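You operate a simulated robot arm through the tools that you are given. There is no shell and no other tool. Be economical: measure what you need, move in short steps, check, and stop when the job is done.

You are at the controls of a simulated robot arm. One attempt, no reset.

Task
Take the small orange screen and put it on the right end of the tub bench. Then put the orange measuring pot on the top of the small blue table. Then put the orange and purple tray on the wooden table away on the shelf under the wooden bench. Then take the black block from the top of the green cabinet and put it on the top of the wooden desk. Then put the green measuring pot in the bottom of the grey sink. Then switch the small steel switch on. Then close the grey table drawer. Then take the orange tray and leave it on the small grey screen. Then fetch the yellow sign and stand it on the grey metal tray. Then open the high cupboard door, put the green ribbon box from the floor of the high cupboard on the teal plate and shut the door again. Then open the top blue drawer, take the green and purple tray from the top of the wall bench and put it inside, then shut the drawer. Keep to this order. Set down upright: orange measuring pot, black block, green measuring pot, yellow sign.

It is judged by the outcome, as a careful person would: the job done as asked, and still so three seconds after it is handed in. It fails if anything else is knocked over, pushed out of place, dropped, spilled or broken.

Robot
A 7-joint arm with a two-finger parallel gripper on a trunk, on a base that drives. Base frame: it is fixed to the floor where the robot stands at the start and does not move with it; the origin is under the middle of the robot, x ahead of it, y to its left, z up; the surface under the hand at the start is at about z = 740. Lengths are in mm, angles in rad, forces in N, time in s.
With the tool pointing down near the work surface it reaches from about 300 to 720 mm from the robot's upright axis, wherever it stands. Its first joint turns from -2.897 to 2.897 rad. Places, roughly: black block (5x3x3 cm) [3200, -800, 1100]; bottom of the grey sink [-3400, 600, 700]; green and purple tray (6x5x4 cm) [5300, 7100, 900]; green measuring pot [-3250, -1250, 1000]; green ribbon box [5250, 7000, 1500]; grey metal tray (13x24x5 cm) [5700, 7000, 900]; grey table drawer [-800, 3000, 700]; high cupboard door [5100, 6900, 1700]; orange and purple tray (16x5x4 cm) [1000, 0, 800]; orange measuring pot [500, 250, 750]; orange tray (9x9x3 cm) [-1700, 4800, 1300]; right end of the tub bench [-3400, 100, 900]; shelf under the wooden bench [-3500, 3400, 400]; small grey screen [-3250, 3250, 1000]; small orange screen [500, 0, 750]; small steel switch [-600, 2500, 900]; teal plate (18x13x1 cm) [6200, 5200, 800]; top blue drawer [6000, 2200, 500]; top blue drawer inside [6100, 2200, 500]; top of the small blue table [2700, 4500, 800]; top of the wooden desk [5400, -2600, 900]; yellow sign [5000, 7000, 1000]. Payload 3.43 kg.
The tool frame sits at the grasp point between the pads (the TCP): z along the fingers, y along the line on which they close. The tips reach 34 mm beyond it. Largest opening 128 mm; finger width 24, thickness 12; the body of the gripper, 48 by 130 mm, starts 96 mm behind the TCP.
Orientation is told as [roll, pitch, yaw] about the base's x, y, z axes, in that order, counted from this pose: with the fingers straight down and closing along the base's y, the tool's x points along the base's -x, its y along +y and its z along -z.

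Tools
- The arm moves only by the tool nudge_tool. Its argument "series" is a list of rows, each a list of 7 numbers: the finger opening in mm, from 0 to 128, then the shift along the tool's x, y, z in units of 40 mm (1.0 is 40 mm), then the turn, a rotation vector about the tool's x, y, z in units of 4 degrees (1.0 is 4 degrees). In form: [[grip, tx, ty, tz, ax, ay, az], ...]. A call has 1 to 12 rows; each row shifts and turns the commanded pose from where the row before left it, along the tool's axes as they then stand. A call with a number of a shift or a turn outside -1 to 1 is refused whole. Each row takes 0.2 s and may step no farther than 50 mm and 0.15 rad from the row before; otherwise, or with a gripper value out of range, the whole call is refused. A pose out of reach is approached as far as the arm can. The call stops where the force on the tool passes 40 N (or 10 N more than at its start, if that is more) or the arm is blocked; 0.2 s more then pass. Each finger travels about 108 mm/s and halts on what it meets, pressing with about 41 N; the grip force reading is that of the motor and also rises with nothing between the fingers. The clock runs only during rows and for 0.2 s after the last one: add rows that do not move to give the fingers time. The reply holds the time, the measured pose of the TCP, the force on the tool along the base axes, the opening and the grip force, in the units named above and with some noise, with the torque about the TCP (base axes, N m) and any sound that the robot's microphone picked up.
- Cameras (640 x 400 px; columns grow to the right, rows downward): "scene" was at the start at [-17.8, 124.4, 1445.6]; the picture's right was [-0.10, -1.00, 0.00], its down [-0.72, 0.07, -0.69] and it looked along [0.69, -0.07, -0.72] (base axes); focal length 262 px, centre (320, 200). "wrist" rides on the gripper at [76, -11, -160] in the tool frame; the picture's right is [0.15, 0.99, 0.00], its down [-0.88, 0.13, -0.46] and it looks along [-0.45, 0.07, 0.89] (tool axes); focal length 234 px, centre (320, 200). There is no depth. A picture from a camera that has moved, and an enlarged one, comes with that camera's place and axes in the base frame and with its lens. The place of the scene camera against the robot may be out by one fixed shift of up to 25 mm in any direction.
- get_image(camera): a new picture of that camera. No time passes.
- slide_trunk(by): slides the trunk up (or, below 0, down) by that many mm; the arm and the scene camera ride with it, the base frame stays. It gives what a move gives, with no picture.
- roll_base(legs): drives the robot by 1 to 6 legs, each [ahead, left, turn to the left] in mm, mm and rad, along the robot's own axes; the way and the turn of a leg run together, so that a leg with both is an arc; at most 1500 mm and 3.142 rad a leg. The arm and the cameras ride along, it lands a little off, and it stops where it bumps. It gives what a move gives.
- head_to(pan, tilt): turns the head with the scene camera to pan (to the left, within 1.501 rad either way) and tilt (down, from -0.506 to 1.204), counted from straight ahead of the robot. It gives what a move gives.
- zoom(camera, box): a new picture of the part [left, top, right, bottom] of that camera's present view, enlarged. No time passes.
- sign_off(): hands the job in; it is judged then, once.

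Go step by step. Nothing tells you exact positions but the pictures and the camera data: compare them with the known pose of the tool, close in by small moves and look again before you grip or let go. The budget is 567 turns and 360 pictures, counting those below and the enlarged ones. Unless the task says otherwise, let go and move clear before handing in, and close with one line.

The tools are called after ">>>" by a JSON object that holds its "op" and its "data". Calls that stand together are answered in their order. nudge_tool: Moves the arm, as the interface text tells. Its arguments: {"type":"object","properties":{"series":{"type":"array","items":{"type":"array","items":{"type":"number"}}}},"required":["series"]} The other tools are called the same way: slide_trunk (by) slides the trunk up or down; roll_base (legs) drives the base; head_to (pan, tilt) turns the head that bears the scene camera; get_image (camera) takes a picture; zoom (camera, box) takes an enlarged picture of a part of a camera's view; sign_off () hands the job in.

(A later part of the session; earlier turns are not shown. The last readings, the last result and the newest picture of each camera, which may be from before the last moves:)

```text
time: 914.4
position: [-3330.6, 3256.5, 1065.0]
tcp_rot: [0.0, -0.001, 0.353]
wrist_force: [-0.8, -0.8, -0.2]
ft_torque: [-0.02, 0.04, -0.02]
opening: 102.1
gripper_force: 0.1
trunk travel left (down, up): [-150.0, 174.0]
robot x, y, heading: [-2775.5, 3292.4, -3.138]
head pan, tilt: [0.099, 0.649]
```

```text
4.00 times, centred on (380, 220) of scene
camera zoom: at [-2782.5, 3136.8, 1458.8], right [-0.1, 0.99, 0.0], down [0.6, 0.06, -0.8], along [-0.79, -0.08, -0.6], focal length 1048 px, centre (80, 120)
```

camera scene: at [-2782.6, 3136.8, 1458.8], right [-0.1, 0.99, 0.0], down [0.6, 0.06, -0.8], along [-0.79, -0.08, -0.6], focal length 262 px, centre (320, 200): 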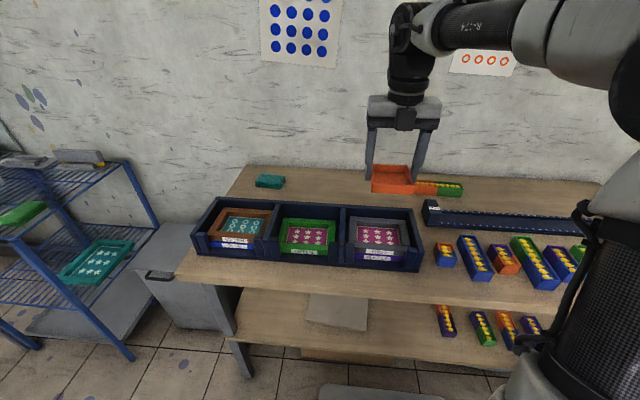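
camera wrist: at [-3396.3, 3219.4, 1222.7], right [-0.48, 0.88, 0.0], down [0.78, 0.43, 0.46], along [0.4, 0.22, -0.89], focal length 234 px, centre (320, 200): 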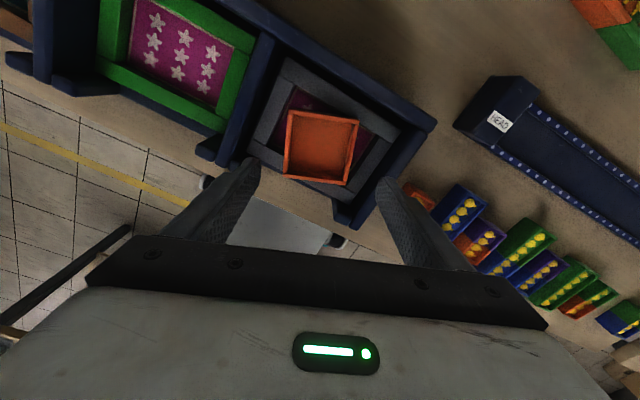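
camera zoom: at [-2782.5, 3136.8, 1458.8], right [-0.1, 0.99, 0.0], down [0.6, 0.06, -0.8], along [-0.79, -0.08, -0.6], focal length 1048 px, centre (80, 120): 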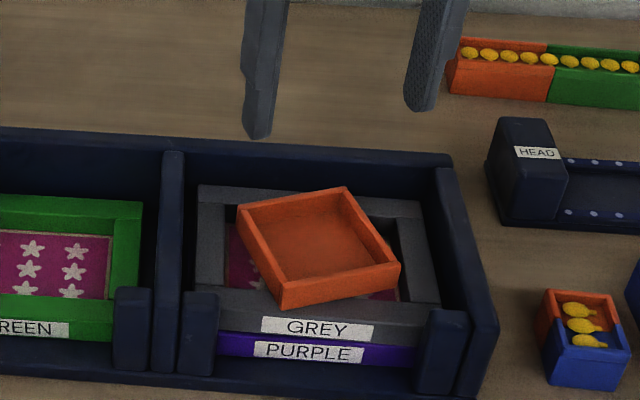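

Tray rests on the grey screen. Next the yellow sign in the north-east: driving back east and north.

>>> {"op": "nudge_tool", "data": {"series": [[60, -0.8, -0.3, 0, 0, 0, 0], [60, -0.8, -0.3, 0, 0, 0, 0], [60, 0, 0, 0, 0, 0, 0]]}}

>>> {"op": "roll_base", "data": {"legs": [[-200, 0, 0], [0, -340, 0], [-1450, 0, 0], [-1450, 0, 0], [-100, 0, 0], [0, 0, -1.571]]}}

```text
time: 915.2
position: [-3262.1, 3255.2, 1062.3]
tcp_rot: [0.0, 0.001, 0.355]
wrist_force: [0.4, 0.2, 0.5]
ft_torque: [0.0, 0.0, 0.01]
opening: 60.0
gripper_force: 0.1
trunk travel left (down, up): [-150.0, 174.0]
robot x, y, heading: [-2777.5, 3292.8, -3.145]
head pan, tilt: [0.099, 0.649]
```

```text
time: 938.5
position: [378.0, 4138.2, 1063.1]
tcp_rot: [0.001, 0.0, -1.163]
wrist_force: [0.4, 0.3, -0.5]
ft_torque: [0.02, 0.0, 0.0]
opening: 60.1
gripper_force: 0.1
trunk travel left (down, up): [-150.0, 174.0]
robot x, y, heading: [443.3, 3656.3, 1.625]
head pan, tilt: [0.099, 0.649]
```

>>> {"op": "roll_base", "data": {"legs": [[0, 0, -0.054], [1000, 0, 0], [950, 0, 0], [0, 0, -1.571], [1450, 0, 0], [1450, 0, 0]]}}

>>> {"op": "head_to", "data": {"pan": 0.35, "tilt": 0.3}}

>>> {"op": "get_image", "data": {"camera": "scene"}}

```text
time: 966.0
position: [3812.1, 5601.0, 1063.8]
tcp_rot: [0.001, 0.0, -2.797]
wrist_force: [-0.5, -0.5, -0.3]
ft_torque: [0.0, -0.01, 0.01]
opening: 60.0
gripper_force: 0.2
trunk travel left (down, up): [-150.0, 174.0]
robot x, y, heading: [3328.9, 5566.5, -0.01]
head pan, tilt: [0.099, 0.649]
```

```text
time: 966.8
position: [3812.4, 5600.7, 1063.0]
tcp_rot: [0.0, 0.001, -2.797]
wrist_force: [-0.5, 1.0, 0.4]
ft_torque: [0.02, -0.01, -0.02]
opening: 60.0
gripper_force: 0.3
trunk travel left (down, up): [-150.0, 174.0]
robot x, y, heading: [3329.6, 5571.3, -0.007]
head pan, tilt: [0.351, 0.3]
```

```text
175 pictures are left
camera scene: at [3320.0, 5732.9, 1490.5], right [0.33, -0.94, 0.0], down [-0.28, -0.1, -0.96], along [0.9, 0.32, -0.3], focal length 262 px, centre (320, 200)
```

scene: 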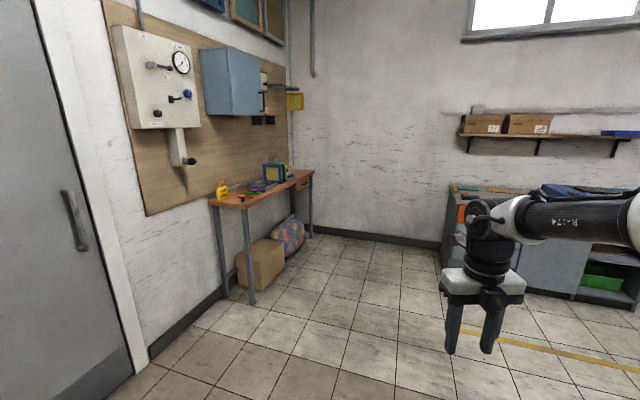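

The wall bench is along the north wall with the yellow sign on its left end and the blue high cupboard above. Driving there.

>>> {"op": "roll_base", "data": {"legs": [[800, 150, 0], [850, 200, 0], [0, 0, 1.578]]}}

>>> {"op": "head_to", "data": {"pan": 0.0, "tilt": 0.35}}

>>> {"op": "get_image", "data": {"camera": "scene"}}

>>> {"op": "get_image", "data": {"camera": "wrist"}}

```text
time: 979.4
position: [4915.7, 6411.6, 1063.3]
tcp_rot: [0.0, 0.001, -1.156]
wrist_force: [0.2, 0.8, 0.0]
ft_torque: [-0.04, 0.0, 0.01]
opening: 60.2
gripper_force: 0.0
trunk travel left (down, up): [-150.0, 174.0]
robot x, y, heading: [4982.8, 5928.6, 1.628]
head pan, tilt: [0.351, 0.3]
```

```text
time: 980.2
position: [4915.7, 6410.6, 1062.5]
tcp_rot: [0.002, -0.001, -1.154]
wrist_force: [-0.7, -0.3, 0.0]
ft_torque: [-0.05, -0.03, 0.02]
opening: 60.3
gripper_force: 0.2
trunk travel left (down, up): [-150.0, 174.0]
robot x, y, heading: [4983.1, 5927.5, 1.629]
head pan, tilt: [0.0, 0.351]
```

```text
174 pictures are left
camera scene: at [4835.3, 5916.8, 1485.9], right [1.0, 0.06, 0.0], down [0.02, -0.34, -0.94], along [-0.06, 0.94, -0.34], focal length 262 px, centre (320, 200)
```

scene: 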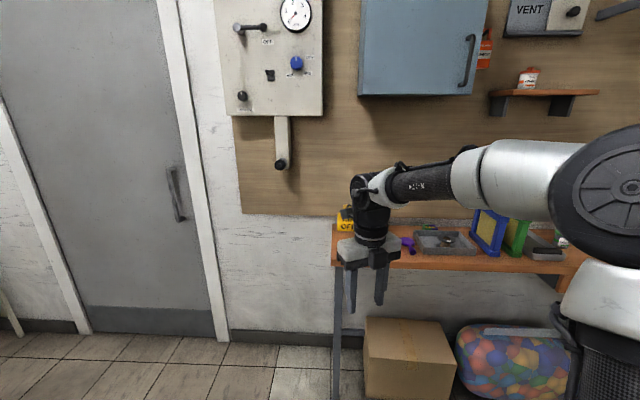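

```text
173 pictures are left
camera wrist: at [4877.0, 6475.2, 1221.1], right [0.85, 0.53, 0.0], down [0.47, -0.75, 0.46], along [0.24, -0.39, -0.89], focal length 234 px, centre (320, 200)
```

wrist: 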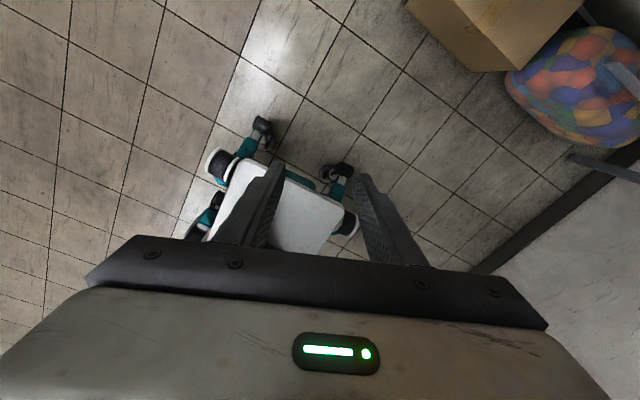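

>>> {"op": "slide_trunk", "data": {"by": 174}}

>>> {"op": "head_to", "data": {"pan": -0.15, "tilt": 0.6}}

>>> {"op": "get_image", "data": {"camera": "scene"}}

>>> {"op": "zoom", "data": {"camera": "scene", "box": [280, 130, 480, 280]}}

```text
time: 982.2
position: [4916.5, 6410.4, 1235.7]
tcp_rot: [0.003, 0.001, -1.157]
wrist_force: [0.2, -0.4, 0.0]
ft_torque: [0.01, -0.03, -0.01]
opening: 60.3
gripper_force: 0.1
trunk travel left (down, up): [-324.0, 0.0]
robot x, y, heading: [4984.0, 5931.2, 1.633]
head pan, tilt: [0.0, 0.351]
```

```text
time: 983.0
position: [4915.7, 6411.1, 1234.6]
tcp_rot: [0.001, 0.001, -1.156]
wrist_force: [0.3, -0.3, -0.3]
ft_torque: [0.0, -0.01, 0.0]
opening: 59.9
gripper_force: 0.1
trunk travel left (down, up): [-324.0, 0.0]
robot x, y, heading: [4979.9, 5929.0, 1.632]
head pan, tilt: [-0.15, 0.6]
```

```text
172 pictures are left
camera scene: at [4848.9, 5911.9, 1637.1], right [1.0, -0.09, 0.0], down [-0.05, -0.56, -0.83], along [0.07, 0.82, -0.56], focal length 262 px, centre (320, 200)
```

scene: 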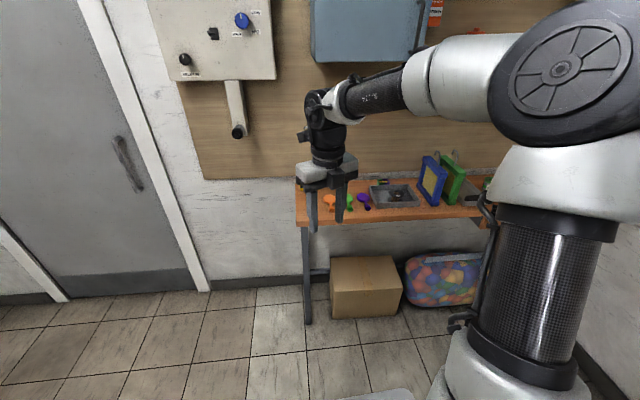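

```text
2.67 times, centred on (380, 205) of scene
camera zoom: at [4848.9, 5911.9, 1637.1], right [1.0, -0.09, 0.0], down [-0.05, -0.56, -0.83], along [0.07, 0.82, -0.56], focal length 699 px, centre (160, 187)
```

zoom: 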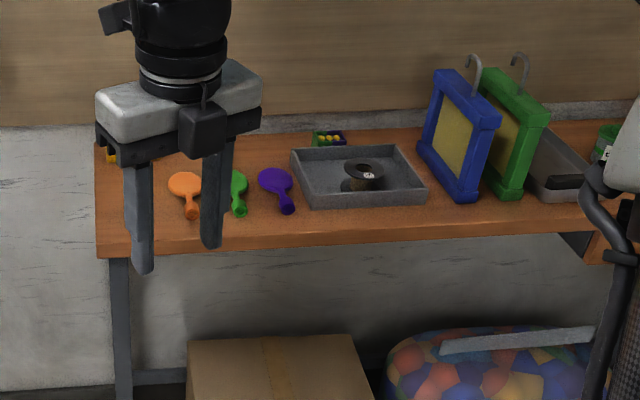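

The grey metal tray for the sign is the right-hand one (≈[5736, 6977]); the sign is hidden behind my hand. Rotating the hand and shifting right to see it.

>>> {"op": "nudge_tool", "data": {"series": [[60, 0, 0, 0, 0, 0, -0.9], [60, 0, 0, 0, 0, 0, -0.9], [60, 0, 0, 0, 0, 0, -0.9], [60, 0, 0, 0, 0, 0, -0.9], [60, 0, 0, 0, 0, 0, -0.9], [60, 0, 0, 0, 0, 0, -0.9], [60, 0, 0, 0, 0, 0, -0.9], [60, 0, 0, 0, 0, 0, -0.9], [60, 0, 0, 0, 0, 0, -0.9], [60, 0, 0, 0, 0, 0, -0.9]]}}

>>> {"op": "nudge_tool", "data": {"series": [[60, 0, 0, 0, 0, 0, -0.9], [60, 0, 0, 0, 0, 0, -0.9], [60, 0, 0, 0, 0, 0, -0.9], [60, 0, 0, 0, 0, 0, -0.9], [60, 0, 0, 0, 0, 0, -0.9], [60, 0, 0, 0, 0, 0, -0.9], [60, 0, 0, 0, 0, 0, -0.9], [60, 0, 0, 0, 0, 0, -0.9], [60, 0, 0, 0, 0, 0, -0.9]]}}

>>> {"op": "roll_base", "data": {"legs": [[0, -250, -0.06]]}}

>>> {"op": "head_to", "data": {"pan": 0.15, "tilt": 0.6}}

>>> {"op": "get_image", "data": {"camera": "scene"}}

>>> {"op": "get_image", "data": {"camera": "wrist"}}

```text
time: 985.2
position: [4917.7, 6409.7, 1236.7]
tcp_rot: [0.0, -0.001, -0.527]
wrist_force: [-0.4, -0.3, -0.2]
ft_torque: [0.03, 0.0, 0.01]
opening: 60.0
gripper_force: 0.1
trunk travel left (down, up): [-324.0, 0.0]
robot x, y, heading: [4983.7, 5931.5, 1.629]
head pan, tilt: [-0.15, 0.6]
```

```text
time: 987.2
position: [4916.1, 6410.1, 1236.9]
tcp_rot: [-0.001, -0.002, 0.04]
wrist_force: [0.2, -0.4, -0.3]
ft_torque: [0.0, 0.0, 0.0]
opening: 59.8
gripper_force: 0.1
trunk travel left (down, up): [-324.0, 0.0]
robot x, y, heading: [4984.3, 5929.5, 1.632]
head pan, tilt: [-0.15, 0.6]
```

```text
time: 990.2
position: [5192.4, 6422.8, 1236.5]
tcp_rot: [0.002, 0.001, -0.021]
wrist_force: [0.5, 0.2, 1.2]
ft_torque: [-0.01, -0.01, 0.0]
opening: 60.0
gripper_force: 0.2
trunk travel left (down, up): [-324.0, 0.0]
robot x, y, heading: [5233.9, 5937.2, 1.567]
head pan, tilt: [-0.15, 0.6]
```

```text
time: 991.0
position: [5193.8, 6420.9, 1236.2]
tcp_rot: [0.0, 0.001, -0.022]
wrist_force: [-0.2, 0.5, 0.3]
ft_torque: [0.0, -0.01, -0.03]
opening: 60.2
gripper_force: 0.1
trunk travel left (down, up): [-324.0, 0.0]
robot x, y, heading: [5233.8, 5935.5, 1.574]
head pan, tilt: [0.15, 0.6]
```

```text
170 pictures are left
camera scene: at [5071.0, 5927.0, 1637.1], right [0.99, 0.15, 0.0], down [0.09, -0.56, -0.83], along [-0.12, 0.82, -0.56], focal length 262 px, centre (320, 200)
```

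scene: 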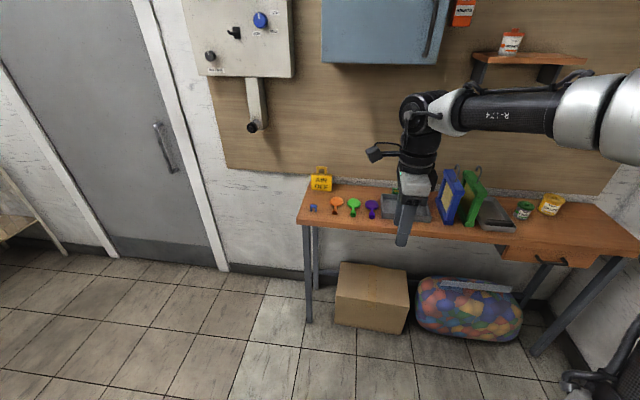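

```text
169 pictures are left
camera wrist: at [5118.5, 6411.7, 1395.3], right [-0.13, 0.99, 0.0], down [0.88, 0.11, 0.46], along [0.45, 0.06, -0.89], focal length 234 px, centre (320, 200)
```

wrist: 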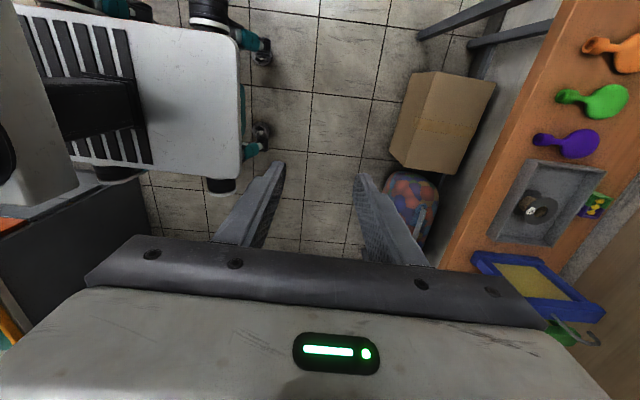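

>>> {"op": "zoom", "data": {"camera": "scene", "box": [290, 150, 370, 230]}}

>>> {"op": "zoom", "data": {"camera": "scene", "box": [420, 150, 580, 260]}}

```text
5.00 times, centred on (330, 190) of scene
camera zoom: at [5071.0, 5927.0, 1637.1], right [0.99, 0.15, 0.0], down [0.09, -0.56, -0.83], along [-0.12, 0.82, -0.56], focal length 1310 px, centre (270, 250)
```

zoom: 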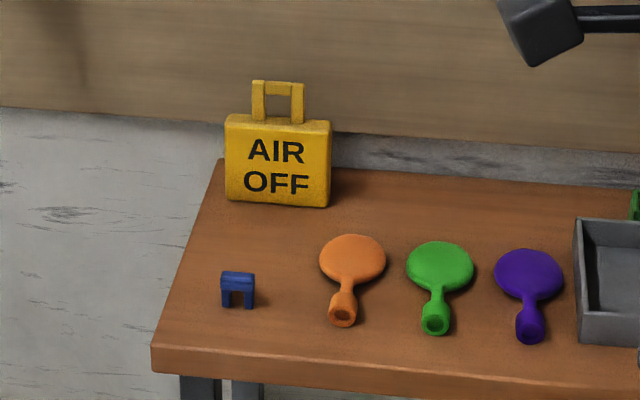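

```text
3.64 times, centred on (500, 205) of scene
camera zoom: at [5071.0, 5927.0, 1637.1], right [0.99, 0.15, 0.0], down [0.09, -0.56, -0.83], along [-0.12, 0.82, -0.56], focal length 953 px, centre (-334, 182)
```

zoom: 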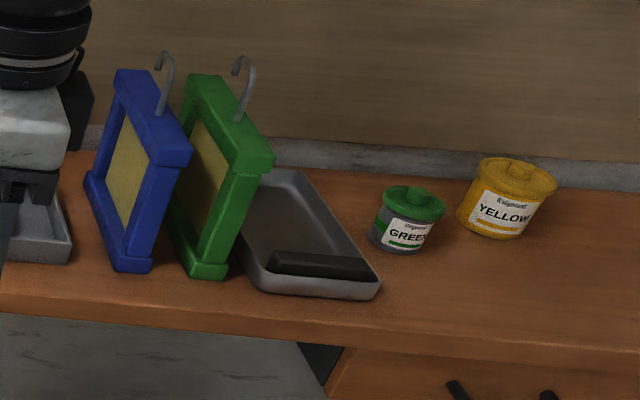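

The sign "AIR OFF" stands at ≈[4905, 7095], facing south; the target grey metal tray is right of the green frame. Approaching the sign with the hand closing along y.

>>> {"op": "slide_trunk", "data": {"by": -110}}

>>> {"op": "roll_base", "data": {"legs": [[300, 288, 0], [180, 0, 0]]}}

>>> {"op": "get_image", "data": {"camera": "scene"}}

>>> {"op": "get_image", "data": {"camera": "wrist"}}

```text
time: 992.4
position: [5193.7, 6421.8, 1127.1]
tcp_rot: [-0.001, 0.0, -0.021]
wrist_force: [-1.0, -0.1, 0.2]
ft_torque: [-0.03, 0.03, -0.02]
opening: 60.2
gripper_force: 0.1
trunk travel left (down, up): [-214.0, 110.0]
robot x, y, heading: [5230.5, 5938.2, 1.573]
head pan, tilt: [0.15, 0.6]
```

```text
time: 996.8
position: [4899.5, 6904.7, 1126.0]
tcp_rot: [-0.001, -0.003, -0.01]
wrist_force: [0.2, -0.7, -0.1]
ft_torque: [-0.02, 0.0, 0.02]
opening: 60.1
gripper_force: 0.1
trunk travel left (down, up): [-214.0, 110.0]
robot x, y, heading: [4944.9, 6419.5, 1.586]
head pan, tilt: [0.15, 0.6]
```

```text
166 pictures are left
camera scene: at [4782.3, 6408.4, 1527.1], right [0.99, 0.16, 0.0], down [0.09, -0.56, -0.82], along [-0.13, 0.81, -0.57], focal length 262 px, centre (320, 200)
```

scene: 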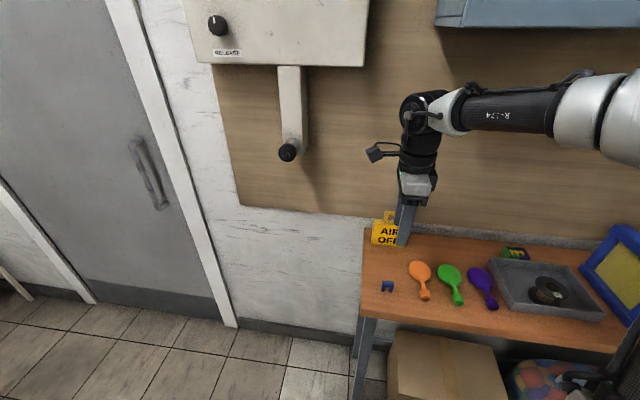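

```text
165 pictures are left
camera wrist: at [4824.5, 6893.5, 1285.3], right [-0.14, 0.99, 0.0], down [0.88, 0.12, 0.46], along [0.45, 0.06, -0.89], focal length 234 px, centre (320, 200)
```

wrist: 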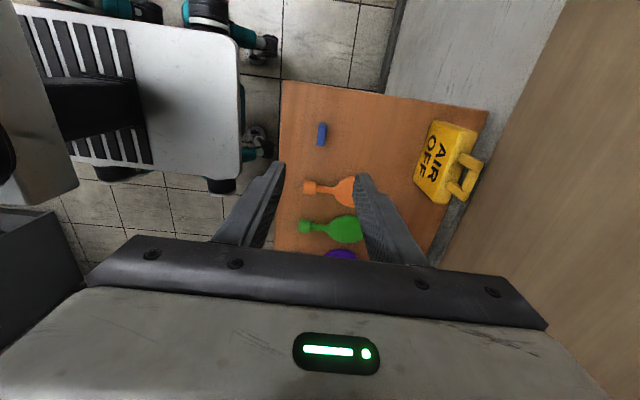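

>>> {"op": "zoom", "data": {"camera": "wrist", "box": [380, 100, 510, 220]}}

```text
3.33 times, centred on (445, 160) of wrist
camera zoom: at [4824.5, 6893.5, 1285.3], right [-0.14, 0.99, 0.0], down [0.88, 0.12, 0.46], along [0.45, 0.06, -0.89], focal length 781 px, centre (-97, 333)
```

zoom: 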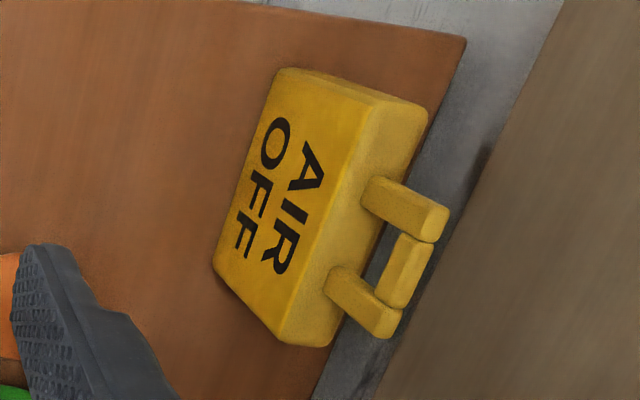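

Sign measured: centre ≈[4910, 7092], 21 mm thick, body top z≈980, handle to ≈1020. Moving in above it.

>>> {"op": "roll_base", "data": {"legs": [[80, 0, -0.01]]}}

>>> {"op": "nudge_tool", "data": {"series": [[60, -0.1, 0.85, 0, 0, 0, 0], [60, -0.1, 0.85, 0, 0, 0, 0], [60, 0, 0.85, 0, 0, 0, 0], [60, 0, 0, 0, 0, 0, 0]]}}

>>> {"op": "get_image", "data": {"camera": "wrist"}}

>>> {"op": "get_image", "data": {"camera": "scene"}}

```text
time: 997.9
position: [4903.6, 6985.9, 1127.1]
tcp_rot: [0.0, -0.002, -0.018]
wrist_force: [0.2, 0.6, 0.7]
ft_torque: [-0.01, 0.02, -0.02]
opening: 59.9
gripper_force: 0.0
trunk travel left (down, up): [-214.0, 110.0]
robot x, y, heading: [4942.1, 6502.4, 1.578]
head pan, tilt: [0.15, 0.6]
```

```text
time: 998.9
position: [4911.7, 7086.8, 1125.6]
tcp_rot: [0.002, -0.002, -0.017]
wrist_force: [-0.1, -0.3, -1.5]
ft_torque: [0.0, 0.0, -0.01]
opening: 60.1
gripper_force: 0.0
trunk travel left (down, up): [-214.0, 110.0]
robot x, y, heading: [4942.1, 6500.5, 1.571]
head pan, tilt: [0.15, 0.6]
```

```text
163 pictures are left
camera wrist: at [4837.8, 7076.9, 1285.1], right [-0.13, 0.99, 0.0], down [0.88, 0.11, 0.46], along [0.45, 0.06, -0.89], focal length 234 px, centre (320, 200)
```

wrist: 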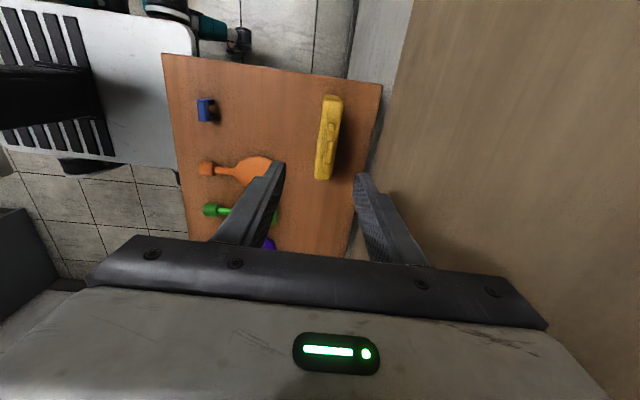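

```text
162 pictures are left
camera scene: at [4781.6, 6490.8, 1527.1], right [0.99, 0.15, 0.0], down [0.09, -0.56, -0.82], along [-0.13, 0.82, -0.57], focal length 262 px, centre (320, 200)
```

scene: 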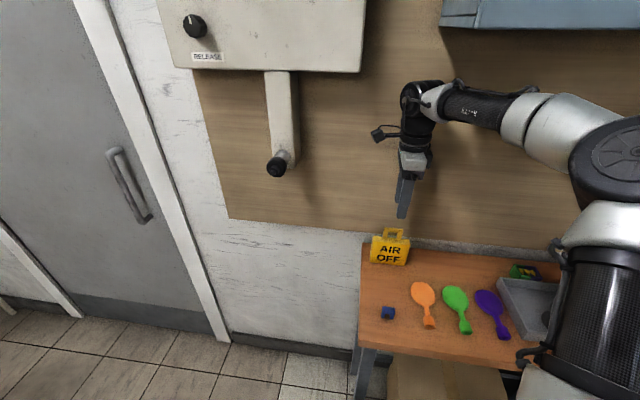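

>>> {"op": "nudge_tool", "data": {"series": [[60, 0.14, 0.25, 0, 0, 0, 0], [60, 0, 0, 0.8, 0, 0, 0], [60, 0, 0, 0.8, 0, 0, 0], [60, 0, 0, 0.8, 0, 0, 0], [60, 0, 0, 0.6, 0, 0, 0], [60, 0, 0, 0.5, 0, 0, 0], [60, 0, 0, 0, 0, 0, 0]]}}

>>> {"op": "get_image", "data": {"camera": "wrist"}}

>>> {"op": "zoom", "data": {"camera": "scene", "box": [330, 140, 490, 300]}}

```text
time: 1000.5
position: [4907.1, 7099.2, 986.7]
tcp_rot: [0.0, -0.001, -0.018]
wrist_force: [0.4, -0.4, -0.7]
ft_torque: [-0.04, -0.01, 0.0]
opening: 60.2
gripper_force: 0.0
trunk travel left (down, up): [-214.0, 110.0]
robot x, y, heading: [4940.4, 6501.7, 1.572]
head pan, tilt: [0.15, 0.6]
```

```text
161 pictures are left
camera wrist: at [4831.7, 7087.2, 1145.8], right [-0.13, 0.99, 0.0], down [0.88, 0.11, 0.46], along [0.45, 0.06, -0.89], focal length 234 px, centre (320, 200)
```

wrist: 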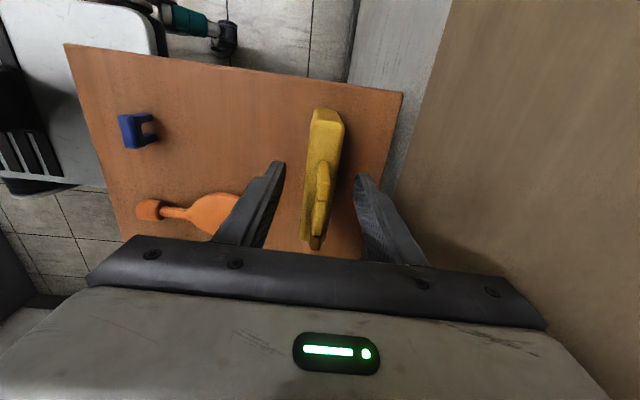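

```text
2.50 times, centred on (410, 220) of scene
camera zoom: at [4781.6, 6490.7, 1527.1], right [0.99, 0.15, 0.0], down [0.09, -0.56, -0.83], along [-0.13, 0.82, -0.56], focal length 655 px, centre (95, 150)
```

zoom: 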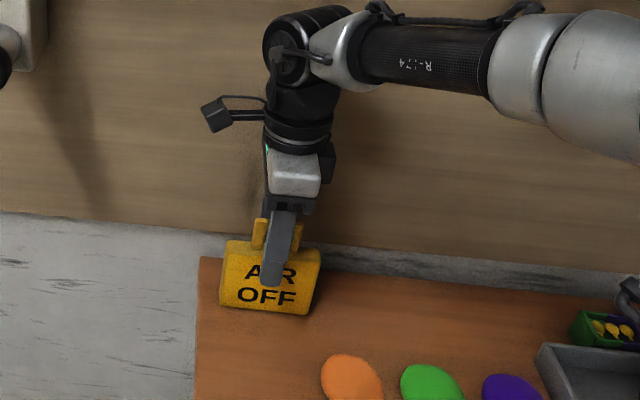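

>>> {"op": "nudge_tool", "data": {"series": [[60, 0, 0, 0.3, 0, 0, 0], [40, 0, 0, 0, 0, 0, 0], [20, 0, 0, 0, 0, 0, 0], [0, 0, 0, 0, 0, 0, 0], [0, 0, 0, 0, 0, 0, 0]]}}

>>> {"op": "get_image", "data": {"camera": "wrist"}}

```text
time: 1001.7
position: [4908.6, 7098.0, 974.5]
tcp_rot: [0.001, -0.001, -0.015]
wrist_force: [-0.2, 0.1, 0.3]
ft_torque: [-0.01, -0.01, 0.0]
opening: 24.8
gripper_force: 41.0
trunk travel left (down, up): [-214.0, 110.0]
robot x, y, heading: [4944.4, 6499.4, 1.573]
head pan, tilt: [0.15, 0.6]
```

```text
159 pictures are left
camera wrist: at [4832.3, 7088.0, 1133.5], right [-0.13, 0.99, 0.0], down [0.88, 0.11, 0.46], along [0.45, 0.06, -0.89], focal length 234 px, centre (320, 200)
```

wrist: 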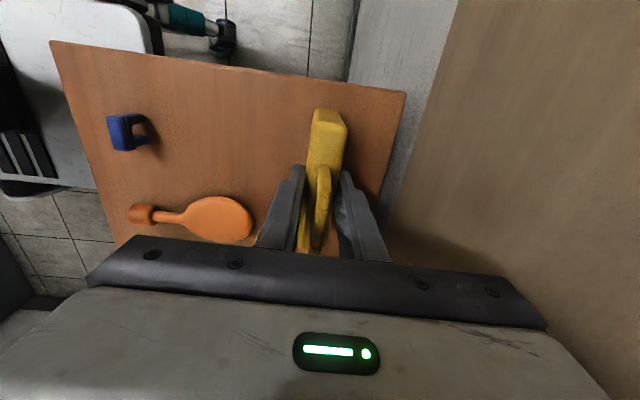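

Gripped at 25 mm. Lifting, retracting and backing off before moving right.

>>> {"op": "nudge_tool", "data": {"series": [[0, 0, 0, -0.4, 0, 0, 0], [0, 0, 0, -0.8, 0, 0, 0], [0, 0, 0, -0.9, 0, 0, 0], [0, 0, 0, -0.9, 0, 0, 0], [0, 0, 0, -0.8, 0, 0, 0], [0, 0, -0.9, 0, 0, 0, 0], [0, 0, -0.9, 0, 0, 0, 0], [0, 0, -0.9, 0, 0, 0, 0], [0, 0, 0, 0, 0, 0, 0]]}}

>>> {"op": "roll_base", "data": {"legs": [[-320, 0, 0], [0, -700, 0]]}}

>>> {"op": "head_to", "data": {"pan": 0.1, "tilt": 0.55}}

>>> {"op": "get_image", "data": {"camera": "scene"}}

>>> {"op": "get_image", "data": {"camera": "wrist"}}

```text
time: 1003.7
position: [4906.6, 6989.4, 1126.5]
tcp_rot: [0.002, -0.002, -0.019]
wrist_force: [-0.5, -0.9, -0.5]
ft_torque: [-0.02, -0.03, 0.02]
opening: 25.1
gripper_force: 41.2
trunk travel left (down, up): [-214.0, 110.0]
robot x, y, heading: [4943.1, 6502.4, 1.574]
head pan, tilt: [0.15, 0.6]
```

```text
time: 1012.6
position: [5615.4, 6671.4, 1128.2]
tcp_rot: [-0.001, 0.0, -0.03]
wrist_force: [-0.1, 0.0, -1.5]
ft_torque: [0.0, -0.02, -0.01]
opening: 24.8
gripper_force: 40.7
trunk travel left (down, up): [-214.0, 110.0]
robot x, y, heading: [5650.3, 6181.2, 1.565]
head pan, tilt: [0.15, 0.6]
```

```text
time: 1013.2
position: [5616.3, 6670.9, 1127.3]
tcp_rot: [-0.001, -0.002, -0.03]
wrist_force: [-0.6, 0.4, -0.4]
ft_torque: [0.02, 0.0, 0.03]
opening: 25.0
gripper_force: 41.1
trunk travel left (down, up): [-214.0, 110.0]
robot x, y, heading: [5645.3, 6183.9, 1.563]
head pan, tilt: [0.099, 0.55]
```

```text
158 pictures are left
camera scene: at [5489.1, 6174.5, 1531.6], right [1.0, 0.09, 0.0], down [0.05, -0.52, -0.85], along [-0.08, 0.85, -0.52], focal length 262 px, centre (320, 200)
```

scene: 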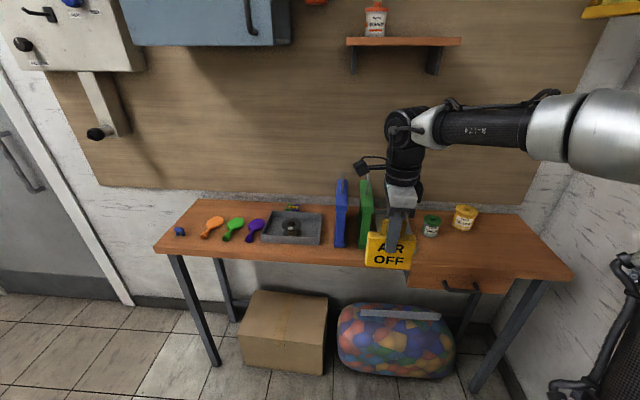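

```text
157 pictures are left
camera wrist: at [5541.3, 6660.8, 1286.1], right [-0.12, 0.99, 0.0], down [0.88, 0.1, 0.46], along [0.45, 0.05, -0.89], focal length 234 px, centre (320, 200)
```

wrist: 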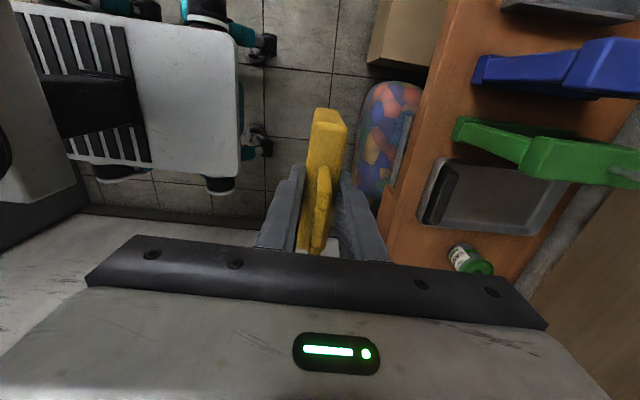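

Camera and green frame would be close in this orientation, so I'll turn the hand 90° (camera toward me, sign lengthwise in the tray), which leaves ample room.

>>> {"op": "nudge_tool", "data": {"series": [[0, 0, 0, 0, 0, 0, -0.96], [0, 0, 0, 0, 0, 0, -0.96], [0, 0, 0, 0, 0, 0, -0.96], [0, 0, 0, 0, 0, 0, -0.96], [0, 0, 0, 0, 0, 0, -0.96], [0, 0, 0, 0, 0, 0, -0.96], [0, 0, 0, 0, 0, 0, -0.96], [0, 0, 0, 0, 0, 0, -0.96], [0, 0, 0, 0, 0, 0, -0.96], [0, 0, 0, 0, 0, 0, -0.96], [0, 0, 0, 0, 0, 0, -0.96], [0, 0, 0, 0, 0, 0, -0.96]]}}

>>> {"op": "nudge_tool", "data": {"series": [[0, 0, 0, 0, 0, 0, -0.96], [0, 0, 0, 0, 0, 0, -0.96], [0, 0, 0, 0, 0, 0, -0.96], [0, 0, 0, 0, 0, 0, -0.96], [0, 0, 0, 0, 0, 0, -0.96], [0, 0, 0, 0, 0, 0, -0.96], [0, 0, 0, 0, 0, 0, -0.96], [0, 0, 0, 0, 0, 0, -0.96], [0, 0, 0, 0, 0, 0, -0.96], [0, 0, 0, 0, 0, 0, -0.96], [0, 0, 0, 0, 0, 0, -0.96], [0, 0, 0, 0, 0, 0, -0.96]]}}

>>> {"op": "roll_base", "data": {"legs": [[140, -110, 0]]}}

>>> {"op": "get_image", "data": {"camera": "wrist"}}

>>> {"op": "get_image", "data": {"camera": "scene"}}

```text
time: 1015.8
position: [5616.2, 6670.3, 1127.3]
tcp_rot: [0.001, -0.001, 0.776]
wrist_force: [0.7, -0.4, 0.1]
ft_torque: [-0.03, -0.02, 0.0]
opening: 25.0
gripper_force: 41.0
trunk travel left (down, up): [-214.0, 110.0]
robot x, y, heading: [5643.1, 6180.7, 1.562]
head pan, tilt: [0.099, 0.55]
```

```text
time: 1018.4
position: [5616.8, 6669.9, 1128.1]
tcp_rot: [-0.001, -0.001, 1.578]
wrist_force: [-0.6, -0.4, -0.4]
ft_torque: [0.0, 0.01, 0.01]
opening: 25.0
gripper_force: 41.3
trunk travel left (down, up): [-214.0, 110.0]
robot x, y, heading: [5645.6, 6180.9, 1.562]
head pan, tilt: [0.099, 0.55]
```

```text
time: 1020.2
position: [5727.1, 6808.2, 1128.5]
tcp_rot: [-0.001, 0.0, 1.577]
wrist_force: [-0.1, 0.7, -1.2]
ft_torque: [-0.01, -0.01, 0.02]
opening: 25.1
gripper_force: 40.9
trunk travel left (down, up): [-214.0, 110.0]
robot x, y, heading: [5755.5, 6320.0, 1.565]
head pan, tilt: [0.099, 0.55]
```

```text
156 pictures are left
camera wrist: at [5740.8, 6731.7, 1286.5], right [-0.99, -0.15, 0.0], down [-0.14, 0.88, 0.46], along [-0.07, 0.45, -0.89], focal length 234 px, centre (320, 200)
```

wrist: 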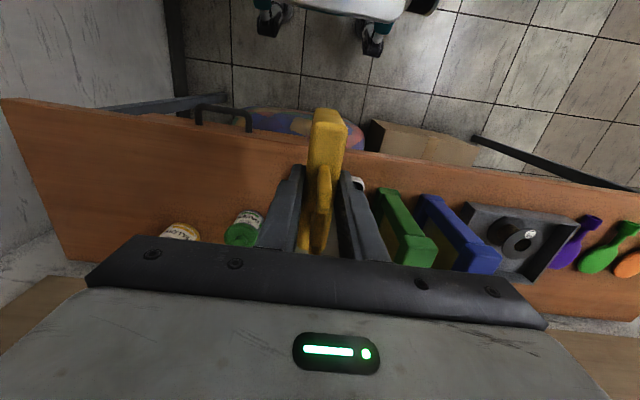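

```text
155 pictures are left
camera scene: at [5600.0, 6312.4, 1531.6], right [1.0, 0.09, 0.0], down [0.05, -0.52, -0.85], along [-0.08, 0.85, -0.52], focal length 262 px, centre (320, 200)
```

scene: 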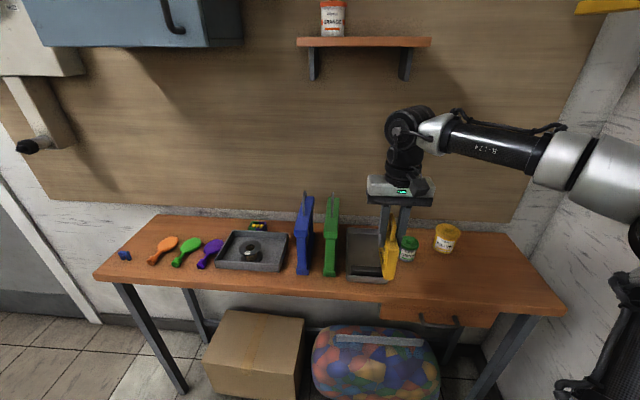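

Tray centre estimated [5688, 6985]. Moving the sign over it.

>>> {"op": "roll_base", "data": {"legs": [[100, 32, 0]]}}

>>> {"op": "nudge_tool", "data": {"series": [[0, -0.75, 0, 0, 0, 0, 0], [0, -0.75, 0, 0, 0, 0, 0], [0, -0.75, 0, 0, 0, 0, 0], [0, 0, 0, 0, 0, 0, 0]]}}

>>> {"op": "get_image", "data": {"camera": "wrist"}}

>>> {"op": "zoom", "data": {"camera": "scene", "box": [280, 150, 480, 300]}}

```text
time: 1021.3
position: [5697.1, 6908.7, 1127.5]
tcp_rot: [-0.002, 0.001, 1.578]
wrist_force: [0.9, 0.2, -0.7]
ft_torque: [0.01, 0.02, -0.02]
opening: 25.1
gripper_force: 41.0
trunk travel left (down, up): [-214.0, 110.0]
robot x, y, heading: [5728.7, 6422.0, 1.561]
head pan, tilt: [0.099, 0.55]
```

```text
time: 1022.3
position: [5696.8, 6997.5, 1129.0]
tcp_rot: [-0.003, 0.0, 1.578]
wrist_force: [-0.4, 0.0, -1.3]
ft_torque: [-0.01, -0.02, 0.01]
opening: 24.9
gripper_force: 41.6
trunk travel left (down, up): [-214.0, 110.0]
robot x, y, heading: [5725.2, 6419.3, 1.562]
head pan, tilt: [0.099, 0.55]
```

```text
154 pictures are left
camera wrist: at [5709.1, 6921.5, 1288.7], right [-0.99, -0.15, 0.0], down [-0.14, 0.88, 0.46], along [-0.07, 0.45, -0.89], focal length 234 px, centre (320, 200)
```

wrist: 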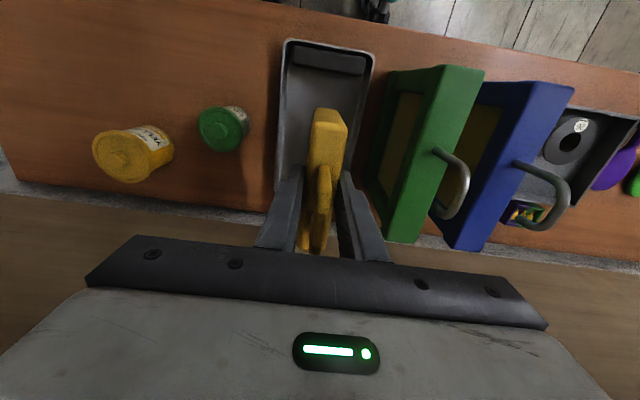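

```text
2.67 times, centred on (380, 225) of scene
camera zoom: at [5569.2, 6412.4, 1531.6], right [1.0, 0.09, 0.0], down [0.05, -0.52, -0.85], along [-0.08, 0.85, -0.52], focal length 699 px, centre (160, 133)
```

zoom: 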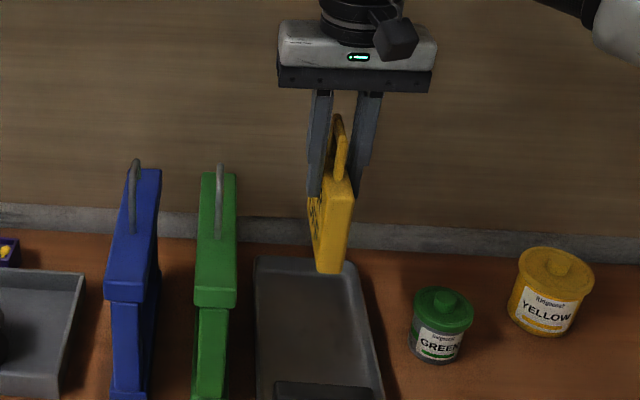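

Sign is centred over the tray with clearance to the green frame (its top ≈1058). Lowering.

>>> {"op": "nudge_tool", "data": {"series": [[0, 0, 0, 0.8, 0, 0, 0], [0, 0, 0, 0.8, 0, 0, 0], [0, 0, 0, 0.8, 0, 0, 0], [0, 0, 0, 0, 0, 0, 0]]}}

>>> {"op": "get_image", "data": {"camera": "wrist"}}

>>> {"op": "zoom", "data": {"camera": "scene", "box": [300, 170, 460, 300]}}

```text
time: 1023.3
position: [5699.5, 6997.3, 1031.0]
tcp_rot: [-0.002, -0.001, 1.577]
wrist_force: [0.7, -0.6, -0.7]
ft_torque: [-0.04, 0.02, 0.01]
opening: 24.9
gripper_force: 41.4
trunk travel left (down, up): [-214.0, 110.0]
robot x, y, heading: [5724.0, 6415.9, 1.563]
head pan, tilt: [0.099, 0.55]
```

```text
152 pictures are left
camera wrist: at [5711.1, 6921.7, 1190.7], right [-0.99, -0.15, 0.0], down [-0.14, 0.88, 0.46], along [-0.07, 0.45, -0.89], focal length 234 px, centre (320, 200)
```

wrist: 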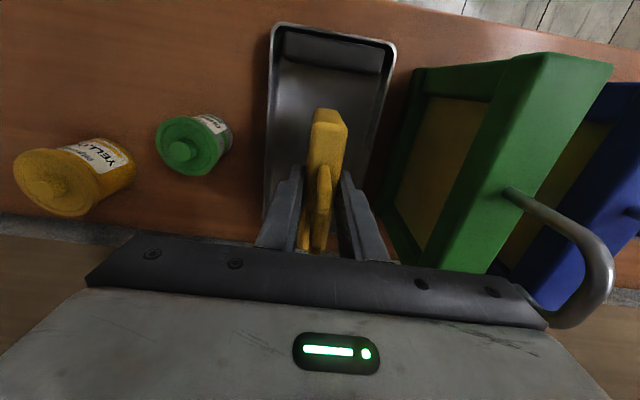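

```text
3.08 times, centred on (380, 235) of scene
camera zoom: at [5569.2, 6412.4, 1531.6], right [1.0, 0.09, 0.0], down [0.05, -0.52, -0.85], along [-0.08, 0.85, -0.52], focal length 806 px, centre (135, 92)
```

zoom: 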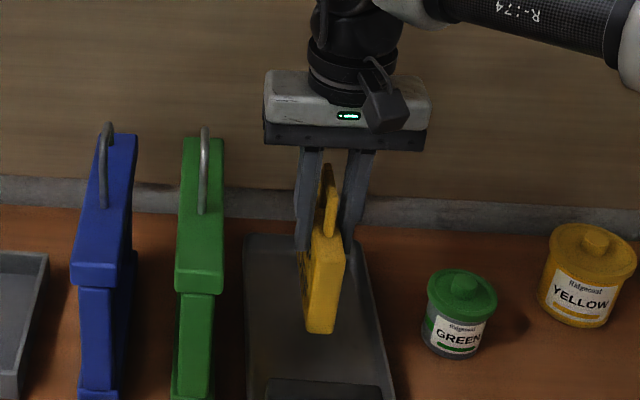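

>>> {"op": "nudge_tool", "data": {"series": [[0, 0, 0, 0.6, 0, 0, 0], [0, 0, 0, 0.4, 0, 0, 0], [0, 0, 0, 0.1, 0, 0, 0], [0, 0, 0, 0.1, 0, 0, 0], [0, 0, 0, 0.1, 0, 0, 0], [0, 0, 0, 0.1, 0, 0, 0], [0, 0, 0, 0, 0, 0, 0]]}}

```text
time: 1024.9
position: [5696.7, 6997.0, 977.6]
tcp_rot: [0.001, -0.005, 1.575]
wrist_force: [2.6, -0.7, 25.9]
ft_torque: [-0.99, -0.18, 0.02]
opening: 25.0
gripper_force: 40.9
trunk travel left (down, up): [-214.0, 110.0]
robot x, y, heading: [5725.7, 6420.1, 1.562]
head pan, tilt: [0.099, 0.55]
```

>>> {"op": "zoom", "data": {"camera": "scene", "box": [330, 200, 430, 290]}}

>>> {"op": "get_image", "data": {"camera": "wrist"}}

```text
4.44 times, centred on (380, 245) of scene
camera zoom: at [5569.5, 6410.3, 1532.0], right [1.0, 0.09, 0.0], down [0.05, -0.52, -0.85], along [-0.08, 0.85, -0.52], focal length 1164 px, centre (53, 0)
```

zoom: 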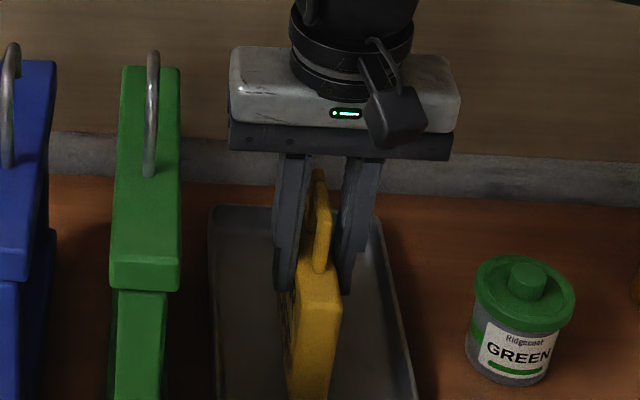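

```text
149 pictures are left
camera wrist: at [5710.0, 6920.2, 1136.8], right [-0.99, -0.15, 0.0], down [-0.14, 0.88, 0.46], along [-0.07, 0.46, -0.89], focal length 234 px, centre (320, 200)
```

wrist: 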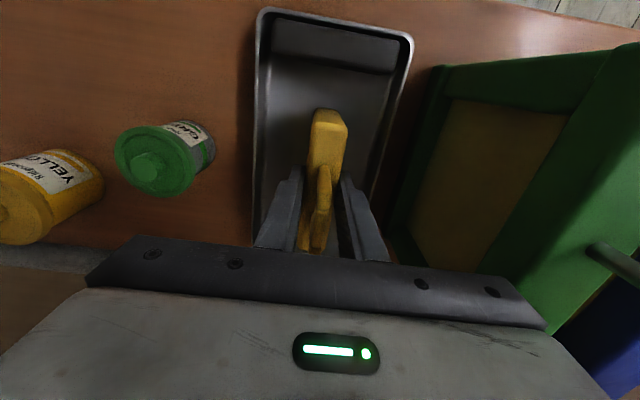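

Base is on the tray floor (3 mm above the bench level). Releasing gently.

>>> {"op": "nudge_tool", "data": {"series": [[0, 0, 0, -0.03, 0, 0, 0], [28, 0, 0, 0, 0, 0, 0], [40, 0, 0, 0, 0, 0, 0], [50, 0, 0, 0, 0, 0, 0], [50, 0, 0, 0, 0, 0, 0]]}}

>>> {"op": "get_image", "data": {"camera": "wrist"}}

```text
time: 1026.1
position: [5696.7, 6997.6, 977.2]
tcp_rot: [-0.002, -0.001, 1.576]
wrist_force: [0.0, -0.3, 0.1]
ft_torque: [0.01, 0.03, -0.03]
opening: 50.0
gripper_force: 0.1
trunk travel left (down, up): [-214.0, 110.0]
robot x, y, heading: [5724.9, 6417.2, 1.566]
head pan, tilt: [0.099, 0.55]
```

```text
148 pictures are left
camera wrist: at [5710.2, 6921.0, 1135.0], right [-0.99, -0.15, 0.0], down [-0.14, 0.88, 0.46], along [-0.07, 0.45, -0.89], focal length 234 px, centre (320, 200)
```

wrist: 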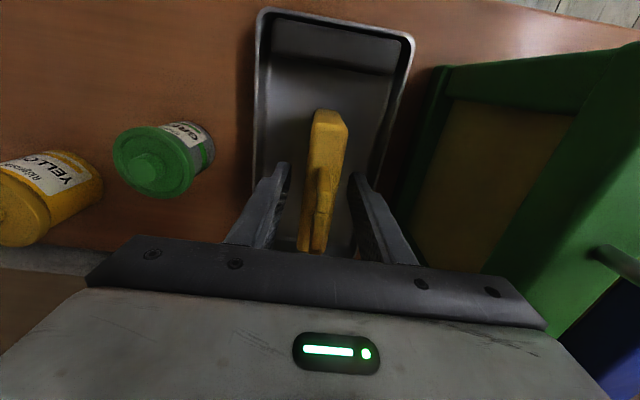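

Stands upright. Rising straight up and backing away.

>>> {"op": "nudge_tool", "data": {"series": [[50, 0, 0, -0.4, 0, 0, 0], [50, 0, 0, -0.8, 0, 0, 0], [50, 0, 0, -0.9, 0, 0, 0], [50, 0, 0, -0.9, 0, 0, 0], [50, 0, 0, -0.9, 0, 0, 0], [50, 0, 0, -0.4, 0, 0, 0], [50, 0.9, 0, 0, 0, 0, 0], [50, 0.9, 0, 0, 0, 0, 0], [50, 0.8, 0, 0, 0, 0, 0], [50, 0, 0, 0, 0, 0, 0]]}}

>>> {"op": "roll_base", "data": {"legs": [[-350, 0, 0]]}}

>>> {"op": "head_to", "data": {"pan": 0.25, "tilt": 0.2}}

>>> {"op": "get_image", "data": {"camera": "scene"}}

```text
time: 1028.3
position: [5698.0, 6895.6, 1151.6]
tcp_rot: [-0.002, -0.003, 1.577]
wrist_force: [0.6, -0.2, -0.2]
ft_torque: [0.04, 0.0, 0.03]
opening: 50.0
gripper_force: 0.0
trunk travel left (down, up): [-214.0, 110.0]
robot x, y, heading: [5723.1, 6418.7, 1.562]
head pan, tilt: [0.099, 0.55]
```

```text
time: 1030.6
position: [5694.5, 6545.4, 1152.3]
tcp_rot: [-0.001, -0.001, 1.573]
wrist_force: [0.5, -0.1, -1.1]
ft_torque: [0.01, -0.04, 0.03]
opening: 50.1
gripper_force: 0.0
trunk travel left (down, up): [-214.0, 110.0]
robot x, y, heading: [5722.1, 6070.0, 1.561]
head pan, tilt: [0.099, 0.55]
```

```text
time: 1031.4
position: [5696.2, 6545.8, 1150.3]
tcp_rot: [-0.001, 0.001, 1.575]
wrist_force: [0.5, -0.1, -0.2]
ft_torque: [0.01, -0.02, -0.01]
opening: 50.0
gripper_force: 0.0
trunk travel left (down, up): [-214.0, 110.0]
robot x, y, heading: [5722.4, 6068.8, 1.557]
head pan, tilt: [0.25, 0.201]
```

```text
147 pictures are left
camera scene: at [5551.6, 6063.3, 1563.8], right [0.97, 0.24, 0.0], down [0.05, -0.19, -0.98], along [-0.23, 0.95, -0.2], focal length 262 px, centre (320, 200)
```

scene: 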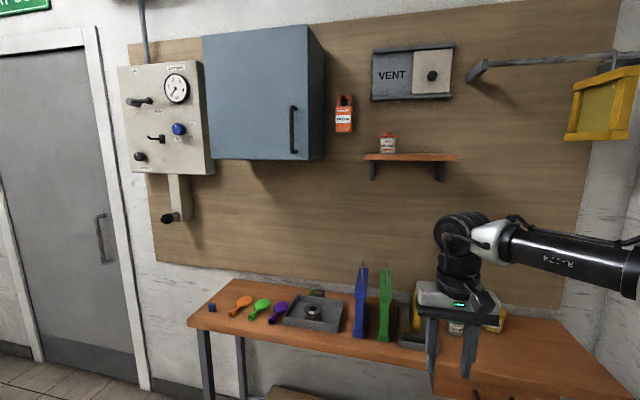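

Sign stands on the grey metal tray. Now the high cupboard: door x≈4962–5319, z≈1521–1910, front y≈6883, hinge left, vertical handle at x≈5275, z 1545–1690. Turning the hand 180° and raising the trunk.

>>> {"op": "nudge_tool", "data": {"series": [[60, 0, 0, 0, 0, 0, 1], [60, 0, 0, 0, 0, 0, 1], [60, 0, 0, 0, 0, 0, 1], [60, 0, 0, 0, 0, 0, 1], [60, 0, 0, 0, 0, 0, 1], [60, 0, 0, 0, 0, 0, 1], [60, 0, 0, 0, 0, 0, 1], [60, 0, 0, 0, 0, 0, 1], [60, 0, 0, 0, 0, 0, 1], [60, 0, 0, 0, 0, 0, 1], [60, 0, 0, 0, 0, 0, 1], [60, 0, 0, 0, 0, 0, 1]]}}

>>> {"op": "nudge_tool", "data": {"series": [[60, 0, 0, 0, 0, 0, 1], [60, 0, 0, 0, 0, 0, 1], [60, 0, 0, 0, 0, 0, 1], [60, 0, 0, 0, 0, 0, 1], [60, 0, 0, 0, 0, 0, 1], [60, 0, 0, 0, 0, 0, 1], [60, 0, 0, 0, 0, 0, 1], [60, 0, 0, 0, 0, 0, 1], [60, 0, 0, 0, 0, 0, 1], [60, 0, 0, 0, 0, 0, 1], [60, 0, 0, 0, 0, 0, 1], [60, 0, 0, 0, 0, 0, 1]]}}

>>> {"op": "nudge_tool", "data": {"series": [[60, 0, 0, 0, 0, 0, 1], [60, 0, 0, 0, 0, 0, 1], [60, 0, 0, 0, 0, 0, 1], [60, 0, 0, 0, 0, 0, 1], [60, 0, 0, 0, 0, 0, 1], [60, 0, 0, 0, 0, 0, 1], [60, 0, 0, 0, 0, 0, 1], [60, 0, 0, 0, 0, 0, 1], [60, 0, 0, 0, 0, 0, 1], [60, 0, 0, 0, 0, 0, 1], [60, 0, 0, 0, 0, 0, 1], [60, 0, 0, 0, 0, 0, 1]]}}

>>> {"op": "nudge_tool", "data": {"series": [[60, 0, 0, 0, 0, 0, 1], [60, 0, 0, 0, 0, 0, 1], [60, 0, 0, 0, 0, 0, 1], [60, 0, 0, 0, 0, 0, 1], [60, 0, 0, 0, 0, 0, 1], [60, 0, 0, 0, 0, 0, 1], [60, 0, 0, 0, 0, 0, 1], [60, 0, 0, 0, 0, 0, 1], [60, 0, 0, 0, 0, 0, 1]]}}

>>> {"op": "slide_trunk", "data": {"by": 110}}

```text
time: 1034.0
position: [5696.1, 6544.4, 1151.3]
tcp_rot: [0.001, -0.001, 0.735]
wrist_force: [0.1, 0.0, 0.5]
ft_torque: [0.01, 0.01, -0.01]
opening: 59.8
gripper_force: 0.0
trunk travel left (down, up): [-214.0, 110.0]
robot x, y, heading: [5723.8, 6069.0, 1.559]
head pan, tilt: [0.25, 0.201]
```

```text
time: 1036.6
position: [5695.3, 6545.3, 1151.6]
tcp_rot: [0.003, -0.002, -0.103]
wrist_force: [1.1, -0.6, 0.1]
ft_torque: [0.04, 0.04, 0.01]
opening: 60.1
gripper_force: 0.0
trunk travel left (down, up): [-214.0, 110.0]
robot x, y, heading: [5722.5, 6070.3, 1.557]
head pan, tilt: [0.25, 0.201]
```

```text
time: 1039.2
position: [5694.7, 6544.7, 1151.0]
tcp_rot: [0.001, 0.001, -0.94]
wrist_force: [1.0, 0.2, 0.1]
ft_torque: [-0.01, 0.01, -0.02]
opening: 59.9
gripper_force: 0.0
trunk travel left (down, up): [-214.0, 110.0]
robot x, y, heading: [5724.9, 6066.9, 1.556]
head pan, tilt: [0.25, 0.201]
```

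```text
time: 1041.2
position: [5696.6, 6545.3, 1152.3]
tcp_rot: [0.002, 0.0, -1.57]
wrist_force: [-0.5, 0.6, -0.7]
ft_torque: [-0.03, -0.02, -0.01]
opening: 60.1
gripper_force: 0.0
trunk travel left (down, up): [-214.0, 110.0]
robot x, y, heading: [5721.3, 6069.3, 1.558]
head pan, tilt: [0.25, 0.201]
```

```text
time: 1042.7
position: [5696.1, 6545.8, 1261.9]
tcp_rot: [0.002, -0.001, -1.567]
wrist_force: [0.5, -0.2, 0.1]
ft_torque: [0.01, -0.02, 0.0]
opening: 60.2
gripper_force: 0.1
trunk travel left (down, up): [-324.0, 0.0]
robot x, y, heading: [5724.7, 6069.2, 1.557]
head pan, tilt: [0.25, 0.201]
```

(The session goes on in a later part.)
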